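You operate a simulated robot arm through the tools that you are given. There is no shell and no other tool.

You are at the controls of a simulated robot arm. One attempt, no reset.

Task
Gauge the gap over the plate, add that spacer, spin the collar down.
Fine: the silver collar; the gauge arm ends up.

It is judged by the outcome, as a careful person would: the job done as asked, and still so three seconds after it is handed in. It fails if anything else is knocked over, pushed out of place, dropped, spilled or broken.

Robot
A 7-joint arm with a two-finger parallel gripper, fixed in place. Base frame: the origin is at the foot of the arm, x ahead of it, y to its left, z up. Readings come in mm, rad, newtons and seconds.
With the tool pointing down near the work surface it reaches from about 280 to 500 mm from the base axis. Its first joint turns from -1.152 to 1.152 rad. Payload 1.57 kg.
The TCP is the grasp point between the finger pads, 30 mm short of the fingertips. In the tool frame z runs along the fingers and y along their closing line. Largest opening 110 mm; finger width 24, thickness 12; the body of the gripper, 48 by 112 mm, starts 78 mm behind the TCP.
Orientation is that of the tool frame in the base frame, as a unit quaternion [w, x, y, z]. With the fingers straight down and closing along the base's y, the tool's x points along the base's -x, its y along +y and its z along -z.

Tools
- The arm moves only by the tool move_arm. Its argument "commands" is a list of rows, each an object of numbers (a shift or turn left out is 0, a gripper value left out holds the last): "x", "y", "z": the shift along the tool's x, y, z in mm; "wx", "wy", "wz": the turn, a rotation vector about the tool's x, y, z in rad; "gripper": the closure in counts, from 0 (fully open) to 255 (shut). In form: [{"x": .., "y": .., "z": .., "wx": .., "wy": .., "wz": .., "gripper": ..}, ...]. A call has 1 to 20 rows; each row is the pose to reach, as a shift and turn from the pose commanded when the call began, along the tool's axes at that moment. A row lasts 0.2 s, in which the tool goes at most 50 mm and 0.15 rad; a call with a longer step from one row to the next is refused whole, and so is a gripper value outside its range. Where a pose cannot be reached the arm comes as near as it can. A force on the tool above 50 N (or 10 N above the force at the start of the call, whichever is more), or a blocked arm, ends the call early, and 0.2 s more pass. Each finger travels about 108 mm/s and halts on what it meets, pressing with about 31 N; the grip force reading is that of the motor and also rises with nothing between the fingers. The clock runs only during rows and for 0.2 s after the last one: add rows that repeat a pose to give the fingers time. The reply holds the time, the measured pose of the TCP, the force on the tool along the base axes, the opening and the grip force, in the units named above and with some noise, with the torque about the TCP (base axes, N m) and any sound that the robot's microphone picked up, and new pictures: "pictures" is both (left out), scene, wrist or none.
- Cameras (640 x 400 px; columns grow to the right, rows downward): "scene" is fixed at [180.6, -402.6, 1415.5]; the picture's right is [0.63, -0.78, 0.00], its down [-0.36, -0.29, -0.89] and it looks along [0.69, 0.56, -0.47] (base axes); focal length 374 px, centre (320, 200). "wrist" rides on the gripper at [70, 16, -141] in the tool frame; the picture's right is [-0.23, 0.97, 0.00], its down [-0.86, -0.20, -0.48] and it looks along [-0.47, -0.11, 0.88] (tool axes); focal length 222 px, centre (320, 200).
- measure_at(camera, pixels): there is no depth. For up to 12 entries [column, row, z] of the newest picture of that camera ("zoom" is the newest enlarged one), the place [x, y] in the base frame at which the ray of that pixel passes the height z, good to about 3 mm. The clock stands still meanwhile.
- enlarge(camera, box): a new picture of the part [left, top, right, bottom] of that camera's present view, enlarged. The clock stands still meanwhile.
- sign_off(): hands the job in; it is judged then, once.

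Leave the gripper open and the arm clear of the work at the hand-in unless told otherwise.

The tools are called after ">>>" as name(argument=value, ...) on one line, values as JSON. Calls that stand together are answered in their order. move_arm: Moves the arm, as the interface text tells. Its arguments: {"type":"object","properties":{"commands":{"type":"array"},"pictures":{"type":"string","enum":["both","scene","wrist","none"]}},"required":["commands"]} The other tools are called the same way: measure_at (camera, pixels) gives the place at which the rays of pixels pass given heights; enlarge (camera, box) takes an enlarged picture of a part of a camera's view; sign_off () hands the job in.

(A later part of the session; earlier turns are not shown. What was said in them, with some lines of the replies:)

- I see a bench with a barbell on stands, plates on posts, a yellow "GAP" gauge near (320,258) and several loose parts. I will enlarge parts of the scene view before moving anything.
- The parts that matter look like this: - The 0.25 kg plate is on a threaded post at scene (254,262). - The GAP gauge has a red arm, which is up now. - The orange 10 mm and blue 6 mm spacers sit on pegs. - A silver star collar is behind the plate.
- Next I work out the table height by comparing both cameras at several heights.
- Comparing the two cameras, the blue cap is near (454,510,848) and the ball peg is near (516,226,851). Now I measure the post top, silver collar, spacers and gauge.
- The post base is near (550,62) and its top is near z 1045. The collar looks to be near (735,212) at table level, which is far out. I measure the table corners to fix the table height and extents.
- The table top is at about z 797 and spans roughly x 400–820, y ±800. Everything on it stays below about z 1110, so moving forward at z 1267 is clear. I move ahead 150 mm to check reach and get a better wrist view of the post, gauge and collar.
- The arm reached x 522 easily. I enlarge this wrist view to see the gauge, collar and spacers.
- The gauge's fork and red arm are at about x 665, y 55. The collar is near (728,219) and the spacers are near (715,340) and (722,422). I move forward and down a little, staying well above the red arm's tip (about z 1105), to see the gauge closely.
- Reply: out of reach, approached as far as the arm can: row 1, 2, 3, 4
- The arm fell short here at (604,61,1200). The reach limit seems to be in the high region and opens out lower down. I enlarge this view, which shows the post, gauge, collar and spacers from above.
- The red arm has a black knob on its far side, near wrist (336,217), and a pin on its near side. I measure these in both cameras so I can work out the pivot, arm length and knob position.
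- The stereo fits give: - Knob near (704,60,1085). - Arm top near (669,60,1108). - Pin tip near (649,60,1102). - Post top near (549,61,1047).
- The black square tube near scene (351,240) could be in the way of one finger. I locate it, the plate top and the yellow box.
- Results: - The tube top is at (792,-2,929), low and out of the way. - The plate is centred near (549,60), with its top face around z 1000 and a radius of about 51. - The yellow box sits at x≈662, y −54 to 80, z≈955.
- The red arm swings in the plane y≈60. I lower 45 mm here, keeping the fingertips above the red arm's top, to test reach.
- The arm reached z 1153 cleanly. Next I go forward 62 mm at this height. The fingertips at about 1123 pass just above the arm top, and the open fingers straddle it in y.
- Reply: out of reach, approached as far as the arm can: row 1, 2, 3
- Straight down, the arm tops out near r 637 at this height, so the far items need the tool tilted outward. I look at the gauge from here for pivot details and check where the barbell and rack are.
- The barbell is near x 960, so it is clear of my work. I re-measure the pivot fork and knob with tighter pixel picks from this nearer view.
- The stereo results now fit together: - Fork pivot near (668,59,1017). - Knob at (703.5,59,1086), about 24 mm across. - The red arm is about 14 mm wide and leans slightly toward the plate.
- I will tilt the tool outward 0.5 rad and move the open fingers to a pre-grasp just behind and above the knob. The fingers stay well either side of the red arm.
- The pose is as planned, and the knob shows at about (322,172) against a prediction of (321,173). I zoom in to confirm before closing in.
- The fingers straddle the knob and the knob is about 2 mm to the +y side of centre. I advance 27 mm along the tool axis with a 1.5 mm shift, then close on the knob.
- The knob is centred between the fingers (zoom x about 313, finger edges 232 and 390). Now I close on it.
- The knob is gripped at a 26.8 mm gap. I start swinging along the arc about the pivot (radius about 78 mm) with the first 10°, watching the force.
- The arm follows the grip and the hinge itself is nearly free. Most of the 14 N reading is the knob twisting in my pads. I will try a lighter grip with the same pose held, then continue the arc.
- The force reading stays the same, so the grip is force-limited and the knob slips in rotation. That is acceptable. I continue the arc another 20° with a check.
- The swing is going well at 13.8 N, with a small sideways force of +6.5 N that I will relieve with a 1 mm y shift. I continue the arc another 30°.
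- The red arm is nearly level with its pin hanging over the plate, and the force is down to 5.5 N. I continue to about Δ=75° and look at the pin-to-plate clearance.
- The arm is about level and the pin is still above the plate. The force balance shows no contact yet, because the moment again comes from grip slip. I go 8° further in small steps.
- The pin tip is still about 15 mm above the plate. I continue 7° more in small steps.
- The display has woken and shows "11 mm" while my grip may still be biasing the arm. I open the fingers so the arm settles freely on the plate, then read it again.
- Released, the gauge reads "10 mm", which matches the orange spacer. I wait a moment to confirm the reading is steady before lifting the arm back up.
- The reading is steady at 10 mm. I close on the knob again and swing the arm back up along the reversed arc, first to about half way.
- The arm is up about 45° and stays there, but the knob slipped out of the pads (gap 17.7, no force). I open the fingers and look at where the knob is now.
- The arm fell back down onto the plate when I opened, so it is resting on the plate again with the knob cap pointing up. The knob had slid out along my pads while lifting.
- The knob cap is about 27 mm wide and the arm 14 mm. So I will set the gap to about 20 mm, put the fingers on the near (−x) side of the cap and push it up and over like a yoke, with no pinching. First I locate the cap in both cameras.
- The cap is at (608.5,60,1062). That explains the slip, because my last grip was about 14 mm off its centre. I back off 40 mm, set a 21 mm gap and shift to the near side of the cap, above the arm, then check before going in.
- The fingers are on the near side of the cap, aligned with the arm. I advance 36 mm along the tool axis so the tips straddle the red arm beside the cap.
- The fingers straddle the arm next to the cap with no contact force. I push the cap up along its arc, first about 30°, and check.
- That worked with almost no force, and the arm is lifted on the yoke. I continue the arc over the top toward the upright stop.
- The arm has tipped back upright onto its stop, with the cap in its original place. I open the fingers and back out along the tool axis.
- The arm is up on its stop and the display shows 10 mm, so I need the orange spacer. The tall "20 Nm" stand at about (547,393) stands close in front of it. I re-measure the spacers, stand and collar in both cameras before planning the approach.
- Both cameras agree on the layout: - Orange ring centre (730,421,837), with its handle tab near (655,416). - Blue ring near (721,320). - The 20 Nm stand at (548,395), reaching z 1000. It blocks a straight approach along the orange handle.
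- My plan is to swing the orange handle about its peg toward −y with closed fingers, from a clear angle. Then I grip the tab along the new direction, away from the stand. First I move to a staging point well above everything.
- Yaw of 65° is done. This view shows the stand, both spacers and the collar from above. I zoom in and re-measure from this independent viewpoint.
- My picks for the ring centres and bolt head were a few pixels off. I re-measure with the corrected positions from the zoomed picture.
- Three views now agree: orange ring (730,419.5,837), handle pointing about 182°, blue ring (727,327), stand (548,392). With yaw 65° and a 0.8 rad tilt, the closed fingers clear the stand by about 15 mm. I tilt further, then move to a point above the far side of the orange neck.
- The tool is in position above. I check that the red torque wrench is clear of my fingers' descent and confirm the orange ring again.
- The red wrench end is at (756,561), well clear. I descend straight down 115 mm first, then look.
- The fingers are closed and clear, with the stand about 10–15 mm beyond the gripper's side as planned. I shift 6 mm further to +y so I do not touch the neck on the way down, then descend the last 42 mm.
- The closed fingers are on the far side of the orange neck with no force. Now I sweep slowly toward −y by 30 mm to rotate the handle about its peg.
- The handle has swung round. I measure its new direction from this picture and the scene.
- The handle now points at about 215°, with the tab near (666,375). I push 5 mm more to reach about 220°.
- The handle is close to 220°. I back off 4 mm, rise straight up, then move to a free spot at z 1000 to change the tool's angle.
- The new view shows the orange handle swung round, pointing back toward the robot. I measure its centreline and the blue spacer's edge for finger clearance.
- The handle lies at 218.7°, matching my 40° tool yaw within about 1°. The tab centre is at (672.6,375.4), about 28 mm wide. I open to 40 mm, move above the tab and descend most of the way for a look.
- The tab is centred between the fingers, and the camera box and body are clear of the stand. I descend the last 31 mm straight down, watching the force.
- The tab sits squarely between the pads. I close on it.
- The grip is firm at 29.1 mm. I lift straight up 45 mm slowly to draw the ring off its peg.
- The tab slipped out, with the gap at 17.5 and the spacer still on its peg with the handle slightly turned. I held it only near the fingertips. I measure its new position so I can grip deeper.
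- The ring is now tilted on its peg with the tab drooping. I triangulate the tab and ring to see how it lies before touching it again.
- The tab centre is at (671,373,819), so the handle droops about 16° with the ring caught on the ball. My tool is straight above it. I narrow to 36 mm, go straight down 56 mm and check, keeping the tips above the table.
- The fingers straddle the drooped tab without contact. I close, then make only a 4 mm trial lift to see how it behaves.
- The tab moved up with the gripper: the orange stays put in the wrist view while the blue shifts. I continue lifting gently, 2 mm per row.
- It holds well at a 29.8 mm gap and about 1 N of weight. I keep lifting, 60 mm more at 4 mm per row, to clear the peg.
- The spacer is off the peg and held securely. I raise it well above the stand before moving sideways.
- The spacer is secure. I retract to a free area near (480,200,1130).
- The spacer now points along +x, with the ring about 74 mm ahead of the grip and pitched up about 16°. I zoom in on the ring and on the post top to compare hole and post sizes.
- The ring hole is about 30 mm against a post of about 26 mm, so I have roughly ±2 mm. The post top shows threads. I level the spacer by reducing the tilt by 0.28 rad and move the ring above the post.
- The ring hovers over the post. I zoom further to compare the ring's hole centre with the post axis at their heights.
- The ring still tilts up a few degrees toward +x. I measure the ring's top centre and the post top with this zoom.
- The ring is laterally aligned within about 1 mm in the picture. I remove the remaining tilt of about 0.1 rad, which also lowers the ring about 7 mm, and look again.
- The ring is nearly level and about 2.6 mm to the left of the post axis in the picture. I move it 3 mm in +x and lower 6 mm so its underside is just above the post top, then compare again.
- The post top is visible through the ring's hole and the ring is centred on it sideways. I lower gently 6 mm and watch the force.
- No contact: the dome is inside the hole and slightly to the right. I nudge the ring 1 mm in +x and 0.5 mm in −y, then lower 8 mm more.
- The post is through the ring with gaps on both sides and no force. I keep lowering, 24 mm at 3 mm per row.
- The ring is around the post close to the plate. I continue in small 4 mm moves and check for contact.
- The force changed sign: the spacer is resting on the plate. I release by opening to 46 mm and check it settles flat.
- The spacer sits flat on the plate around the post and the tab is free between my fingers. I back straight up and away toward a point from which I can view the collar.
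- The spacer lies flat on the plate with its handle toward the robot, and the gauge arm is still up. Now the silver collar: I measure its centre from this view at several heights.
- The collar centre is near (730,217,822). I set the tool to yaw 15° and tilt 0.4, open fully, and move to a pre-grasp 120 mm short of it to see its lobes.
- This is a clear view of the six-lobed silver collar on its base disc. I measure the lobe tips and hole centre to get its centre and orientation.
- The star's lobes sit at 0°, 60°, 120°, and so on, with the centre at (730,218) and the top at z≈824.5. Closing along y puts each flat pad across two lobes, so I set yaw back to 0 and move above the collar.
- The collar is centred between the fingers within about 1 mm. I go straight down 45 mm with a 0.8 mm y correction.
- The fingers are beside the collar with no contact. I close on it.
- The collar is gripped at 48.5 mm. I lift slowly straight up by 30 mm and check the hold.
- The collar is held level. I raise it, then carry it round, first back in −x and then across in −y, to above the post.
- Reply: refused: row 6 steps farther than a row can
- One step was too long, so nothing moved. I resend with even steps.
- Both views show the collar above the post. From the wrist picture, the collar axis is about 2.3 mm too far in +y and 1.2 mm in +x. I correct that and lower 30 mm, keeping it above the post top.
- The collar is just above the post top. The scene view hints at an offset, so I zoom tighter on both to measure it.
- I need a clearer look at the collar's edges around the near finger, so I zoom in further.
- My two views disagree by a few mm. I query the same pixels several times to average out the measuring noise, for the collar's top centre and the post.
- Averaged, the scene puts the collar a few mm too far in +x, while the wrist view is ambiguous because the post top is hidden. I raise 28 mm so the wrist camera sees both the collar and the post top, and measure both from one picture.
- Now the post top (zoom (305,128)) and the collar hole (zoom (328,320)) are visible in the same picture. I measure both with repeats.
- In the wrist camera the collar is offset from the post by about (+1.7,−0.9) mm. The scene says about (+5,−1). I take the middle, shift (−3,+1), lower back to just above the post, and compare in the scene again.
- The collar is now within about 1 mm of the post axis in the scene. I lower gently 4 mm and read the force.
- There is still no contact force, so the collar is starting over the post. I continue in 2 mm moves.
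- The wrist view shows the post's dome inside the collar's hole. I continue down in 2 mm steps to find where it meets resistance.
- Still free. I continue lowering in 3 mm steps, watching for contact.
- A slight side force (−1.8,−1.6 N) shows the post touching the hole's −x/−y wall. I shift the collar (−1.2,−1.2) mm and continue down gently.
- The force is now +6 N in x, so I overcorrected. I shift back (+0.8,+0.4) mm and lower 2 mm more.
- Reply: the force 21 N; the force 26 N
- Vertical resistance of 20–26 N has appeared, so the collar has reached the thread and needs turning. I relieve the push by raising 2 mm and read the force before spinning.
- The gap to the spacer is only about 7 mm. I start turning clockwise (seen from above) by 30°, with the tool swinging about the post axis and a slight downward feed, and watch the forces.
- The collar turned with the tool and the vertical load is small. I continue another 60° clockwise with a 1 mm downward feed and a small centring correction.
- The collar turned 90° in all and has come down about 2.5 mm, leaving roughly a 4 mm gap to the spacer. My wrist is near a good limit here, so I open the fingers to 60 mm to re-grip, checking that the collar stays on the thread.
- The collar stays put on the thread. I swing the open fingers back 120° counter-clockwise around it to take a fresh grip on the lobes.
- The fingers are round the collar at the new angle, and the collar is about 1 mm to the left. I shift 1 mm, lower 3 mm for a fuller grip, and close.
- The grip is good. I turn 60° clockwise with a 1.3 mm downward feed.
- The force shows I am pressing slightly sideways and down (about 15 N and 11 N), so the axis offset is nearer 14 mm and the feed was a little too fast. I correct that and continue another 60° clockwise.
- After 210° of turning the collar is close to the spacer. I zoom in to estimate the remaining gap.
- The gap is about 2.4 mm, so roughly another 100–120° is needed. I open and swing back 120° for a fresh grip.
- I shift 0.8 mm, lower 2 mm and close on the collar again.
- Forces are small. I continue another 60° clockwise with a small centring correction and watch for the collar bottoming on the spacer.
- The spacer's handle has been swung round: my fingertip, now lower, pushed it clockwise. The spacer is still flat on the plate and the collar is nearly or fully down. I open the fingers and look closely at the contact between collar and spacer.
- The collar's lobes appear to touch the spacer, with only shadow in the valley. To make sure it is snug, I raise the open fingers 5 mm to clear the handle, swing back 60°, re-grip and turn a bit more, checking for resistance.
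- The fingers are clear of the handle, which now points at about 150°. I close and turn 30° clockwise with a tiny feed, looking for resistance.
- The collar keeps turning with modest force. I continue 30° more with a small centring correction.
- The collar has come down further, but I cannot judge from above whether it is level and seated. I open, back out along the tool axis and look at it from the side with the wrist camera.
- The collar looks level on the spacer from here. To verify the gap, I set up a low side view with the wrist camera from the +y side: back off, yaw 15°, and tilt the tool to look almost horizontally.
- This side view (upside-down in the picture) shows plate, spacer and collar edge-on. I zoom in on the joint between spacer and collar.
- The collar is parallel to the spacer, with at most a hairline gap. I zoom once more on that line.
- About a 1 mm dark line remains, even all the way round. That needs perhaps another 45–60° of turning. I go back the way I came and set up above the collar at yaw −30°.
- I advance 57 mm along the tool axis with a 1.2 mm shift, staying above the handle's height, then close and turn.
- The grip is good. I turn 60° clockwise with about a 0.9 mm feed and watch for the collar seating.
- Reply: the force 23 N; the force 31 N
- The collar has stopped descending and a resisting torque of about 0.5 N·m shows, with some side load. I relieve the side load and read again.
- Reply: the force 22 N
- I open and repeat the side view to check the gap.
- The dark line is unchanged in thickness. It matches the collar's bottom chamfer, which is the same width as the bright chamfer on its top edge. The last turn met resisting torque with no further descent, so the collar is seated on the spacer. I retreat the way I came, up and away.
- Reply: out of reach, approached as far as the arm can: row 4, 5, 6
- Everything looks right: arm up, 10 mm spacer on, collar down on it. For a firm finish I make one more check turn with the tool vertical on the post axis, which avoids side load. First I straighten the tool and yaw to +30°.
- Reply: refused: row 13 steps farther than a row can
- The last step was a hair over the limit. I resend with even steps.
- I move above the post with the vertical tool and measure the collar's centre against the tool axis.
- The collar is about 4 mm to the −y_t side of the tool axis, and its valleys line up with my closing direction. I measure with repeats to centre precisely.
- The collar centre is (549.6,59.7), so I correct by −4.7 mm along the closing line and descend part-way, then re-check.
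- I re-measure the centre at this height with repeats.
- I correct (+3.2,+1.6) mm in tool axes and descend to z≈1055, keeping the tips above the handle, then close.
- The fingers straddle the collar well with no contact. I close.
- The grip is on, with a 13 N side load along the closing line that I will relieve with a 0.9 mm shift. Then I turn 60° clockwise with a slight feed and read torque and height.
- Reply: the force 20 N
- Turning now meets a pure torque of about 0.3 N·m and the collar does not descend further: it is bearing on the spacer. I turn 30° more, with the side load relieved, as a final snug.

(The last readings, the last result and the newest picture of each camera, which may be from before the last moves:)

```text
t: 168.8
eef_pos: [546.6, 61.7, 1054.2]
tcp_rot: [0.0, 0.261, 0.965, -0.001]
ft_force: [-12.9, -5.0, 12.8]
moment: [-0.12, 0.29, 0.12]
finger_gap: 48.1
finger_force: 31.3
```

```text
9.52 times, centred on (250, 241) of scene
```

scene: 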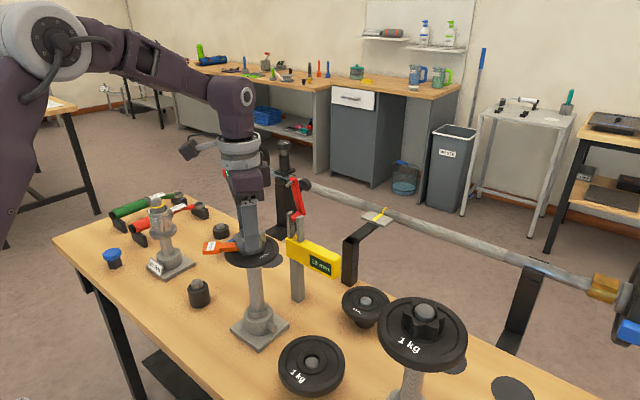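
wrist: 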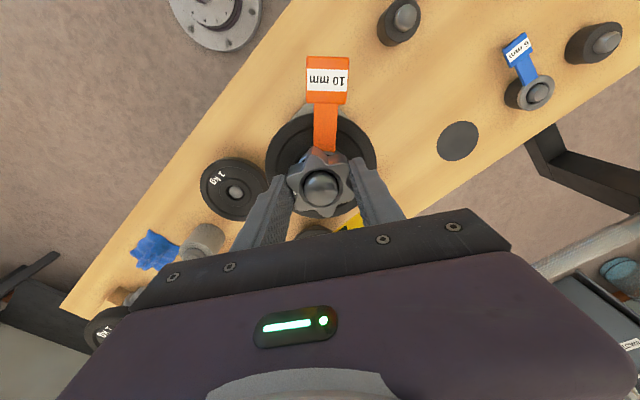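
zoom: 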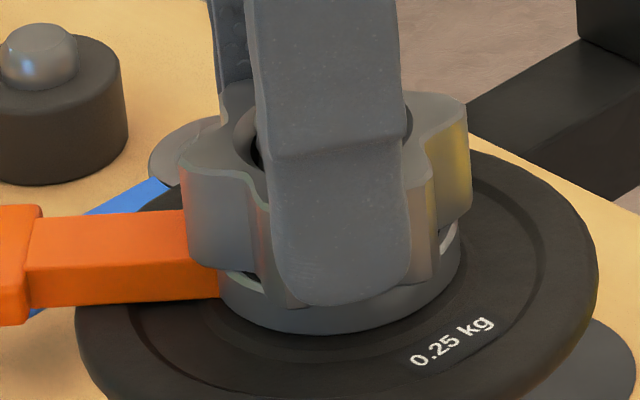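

There is no further descent and the vertical force is rising, so the collar is seated. I open the fingers, lift straight up and move the arm clear.

>>> move_arm(commands=[{"gripper": 150}, {"gripper": 100}, {"gripper": 100}, {"z": -20}, {"z": -50}, {"z": -85}, {"z": -120}, {"z": -120}])

>>> enlarge(camera="wrist", box=[240, 80, 400, 200])

>>> enlarge(camera="scene", box=[225, 220, 275, 262])

```text
t: 170.6
eef_pos: [545.6, 60.8, 1175.2]
tcp_rot: [-0.001, 0.259, 0.966, -0.001]
ft_force: [0.3, -0.3, 0.9]
moment: [0.0, 0.0, 0.0]
finger_gap: 67.1
finger_force: 0.1
```

scene: 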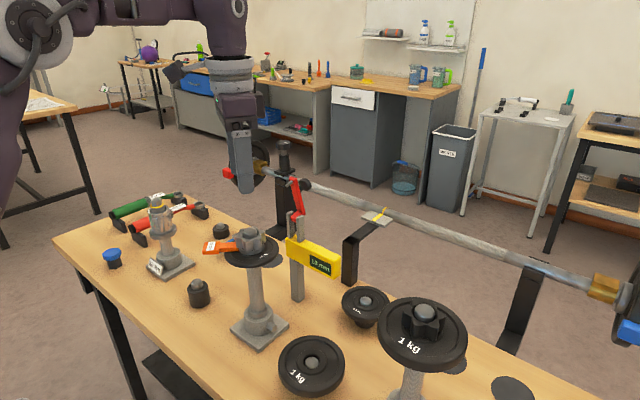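
wrist: 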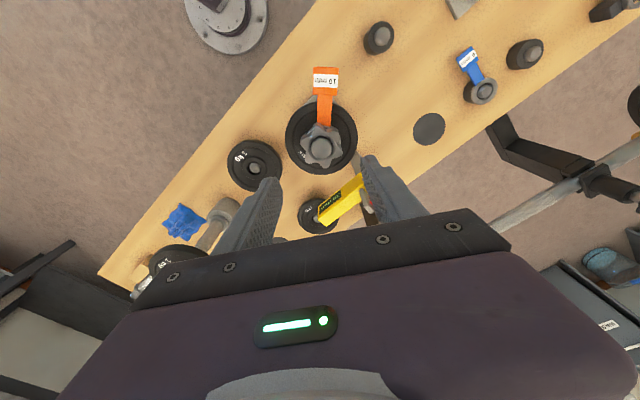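

```text
3.33 times, centred on (320, 140) of wrist
```

zoom: 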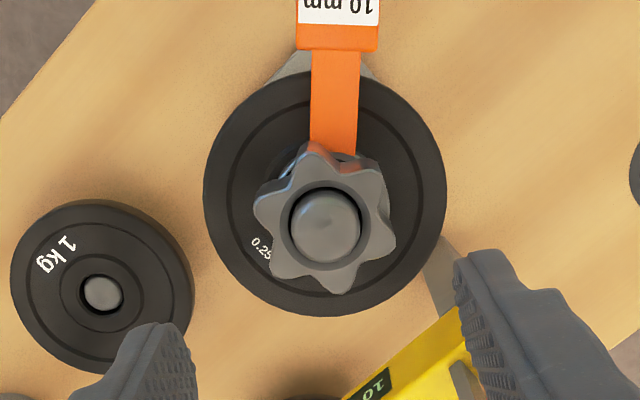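

```text
9.52 times, centred on (250, 241) of scene
```

zoom: 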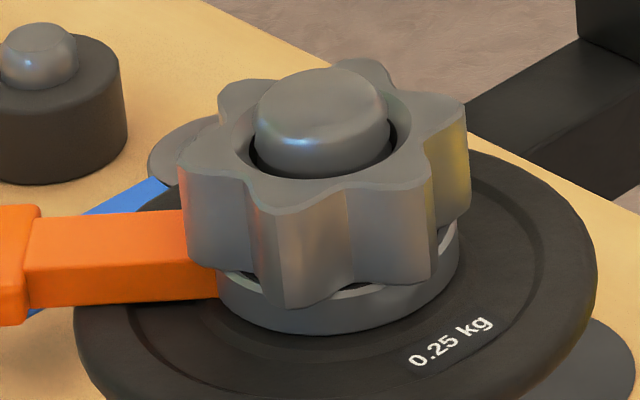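

The collar's position is unchanged after the extra turn, so it is seated. I move the arm back to a clear position near where it started, with the gripper open.

>>> move_arm(commands=[{"x": 25, "y": -9, "z": -17}, {"x": 52, "y": -19, "z": -34}, {"x": 80, "y": -29, "z": -51}, {"x": 110, "y": -40, "z": -68, "gripper": 0}, {"x": 139, "y": -50, "z": -85, "gripper": 0}, {"x": 139, "y": -50, "z": -85, "gripper": 0}, {"x": 139, "y": -50, "z": -85, "gripper": 0}])

>>> enlarge(camera="scene", box=[90, 160, 370, 335])

>>> enlarge(camera="wrist", box=[160, 40, 480, 240])

```text
t: 172.2
eef_pos: [400.5, 88.4, 1260.7]
tcp_rot: [0.0, 0.26, 0.966, -0.001]
ft_force: [0.3, -0.3, -0.4]
moment: [0.01, 0.04, -0.02]
finger_gap: 110.0
finger_force: 0.3
```

scene: 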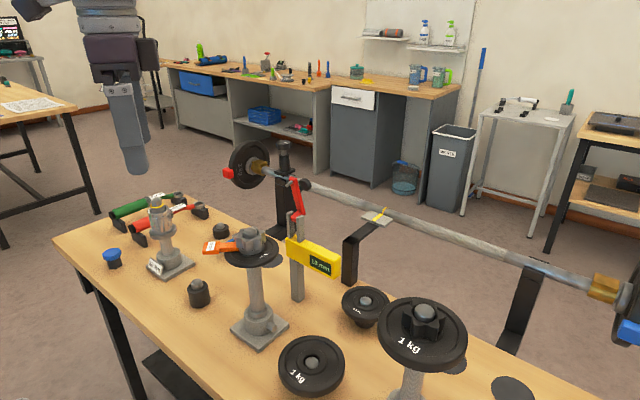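
wrist: 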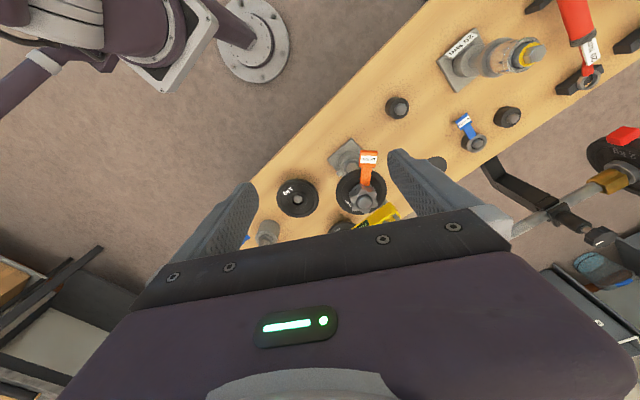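

```text
2.29 times, centred on (230, 248) of scene
```

zoom: 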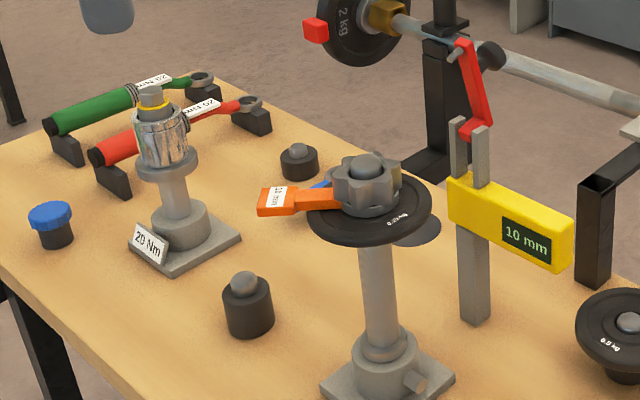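

```text
2.00 times, centred on (320, 140) of wrist
```

zoom: 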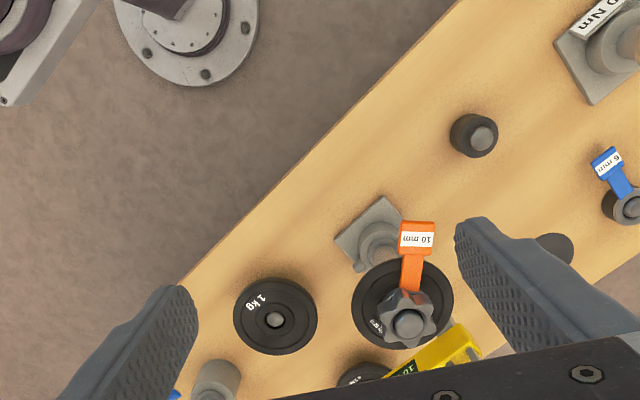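

The final pictures show:
- The gauge reads 10 mm and its red arm is up on its stop.
- The orange 10 mm spacer is on the post over the 0.25 kg plate.
- The silver collar is turned down onto the spacer.
- The blue spacer, the stand, the wrenches and the other plates are where they were.
- The gripper is open and the arm is clear.

I hand the job in.

>>> sign_off()

```text
The job is handed in.
```

The job is handed in: the gauge read 10 mm, so I put the orange 10 mm spacer over the 0.25 kg plate and turned the silver collar down onto it. I have no result back from the judging.

- **Gauge:** the red arm is back up on its stop. It fell back onto the plate once while I was lifting it, then went up cleanly on the second try.
- **Spacer:** I swung the handle round on its peg to get a clear grip, and the spacer slipped back onto the peg on the first lift. My fingertip later turned the handle while I was tightening the collar. The spacer lies flat, with the handle now pointing to one side rather than straight at the robot.
- **Collar:** I believe it is seated. The last turns met resistance and it stopped going down, but a thin dark line about 1 mm wide remains between collar and spacer. I took that to be the collar's bottom chamfer and could not confirm it directly.

In the final pictures nothing else on the bench looks moved. The gripper is open and the arm is clear of the work.
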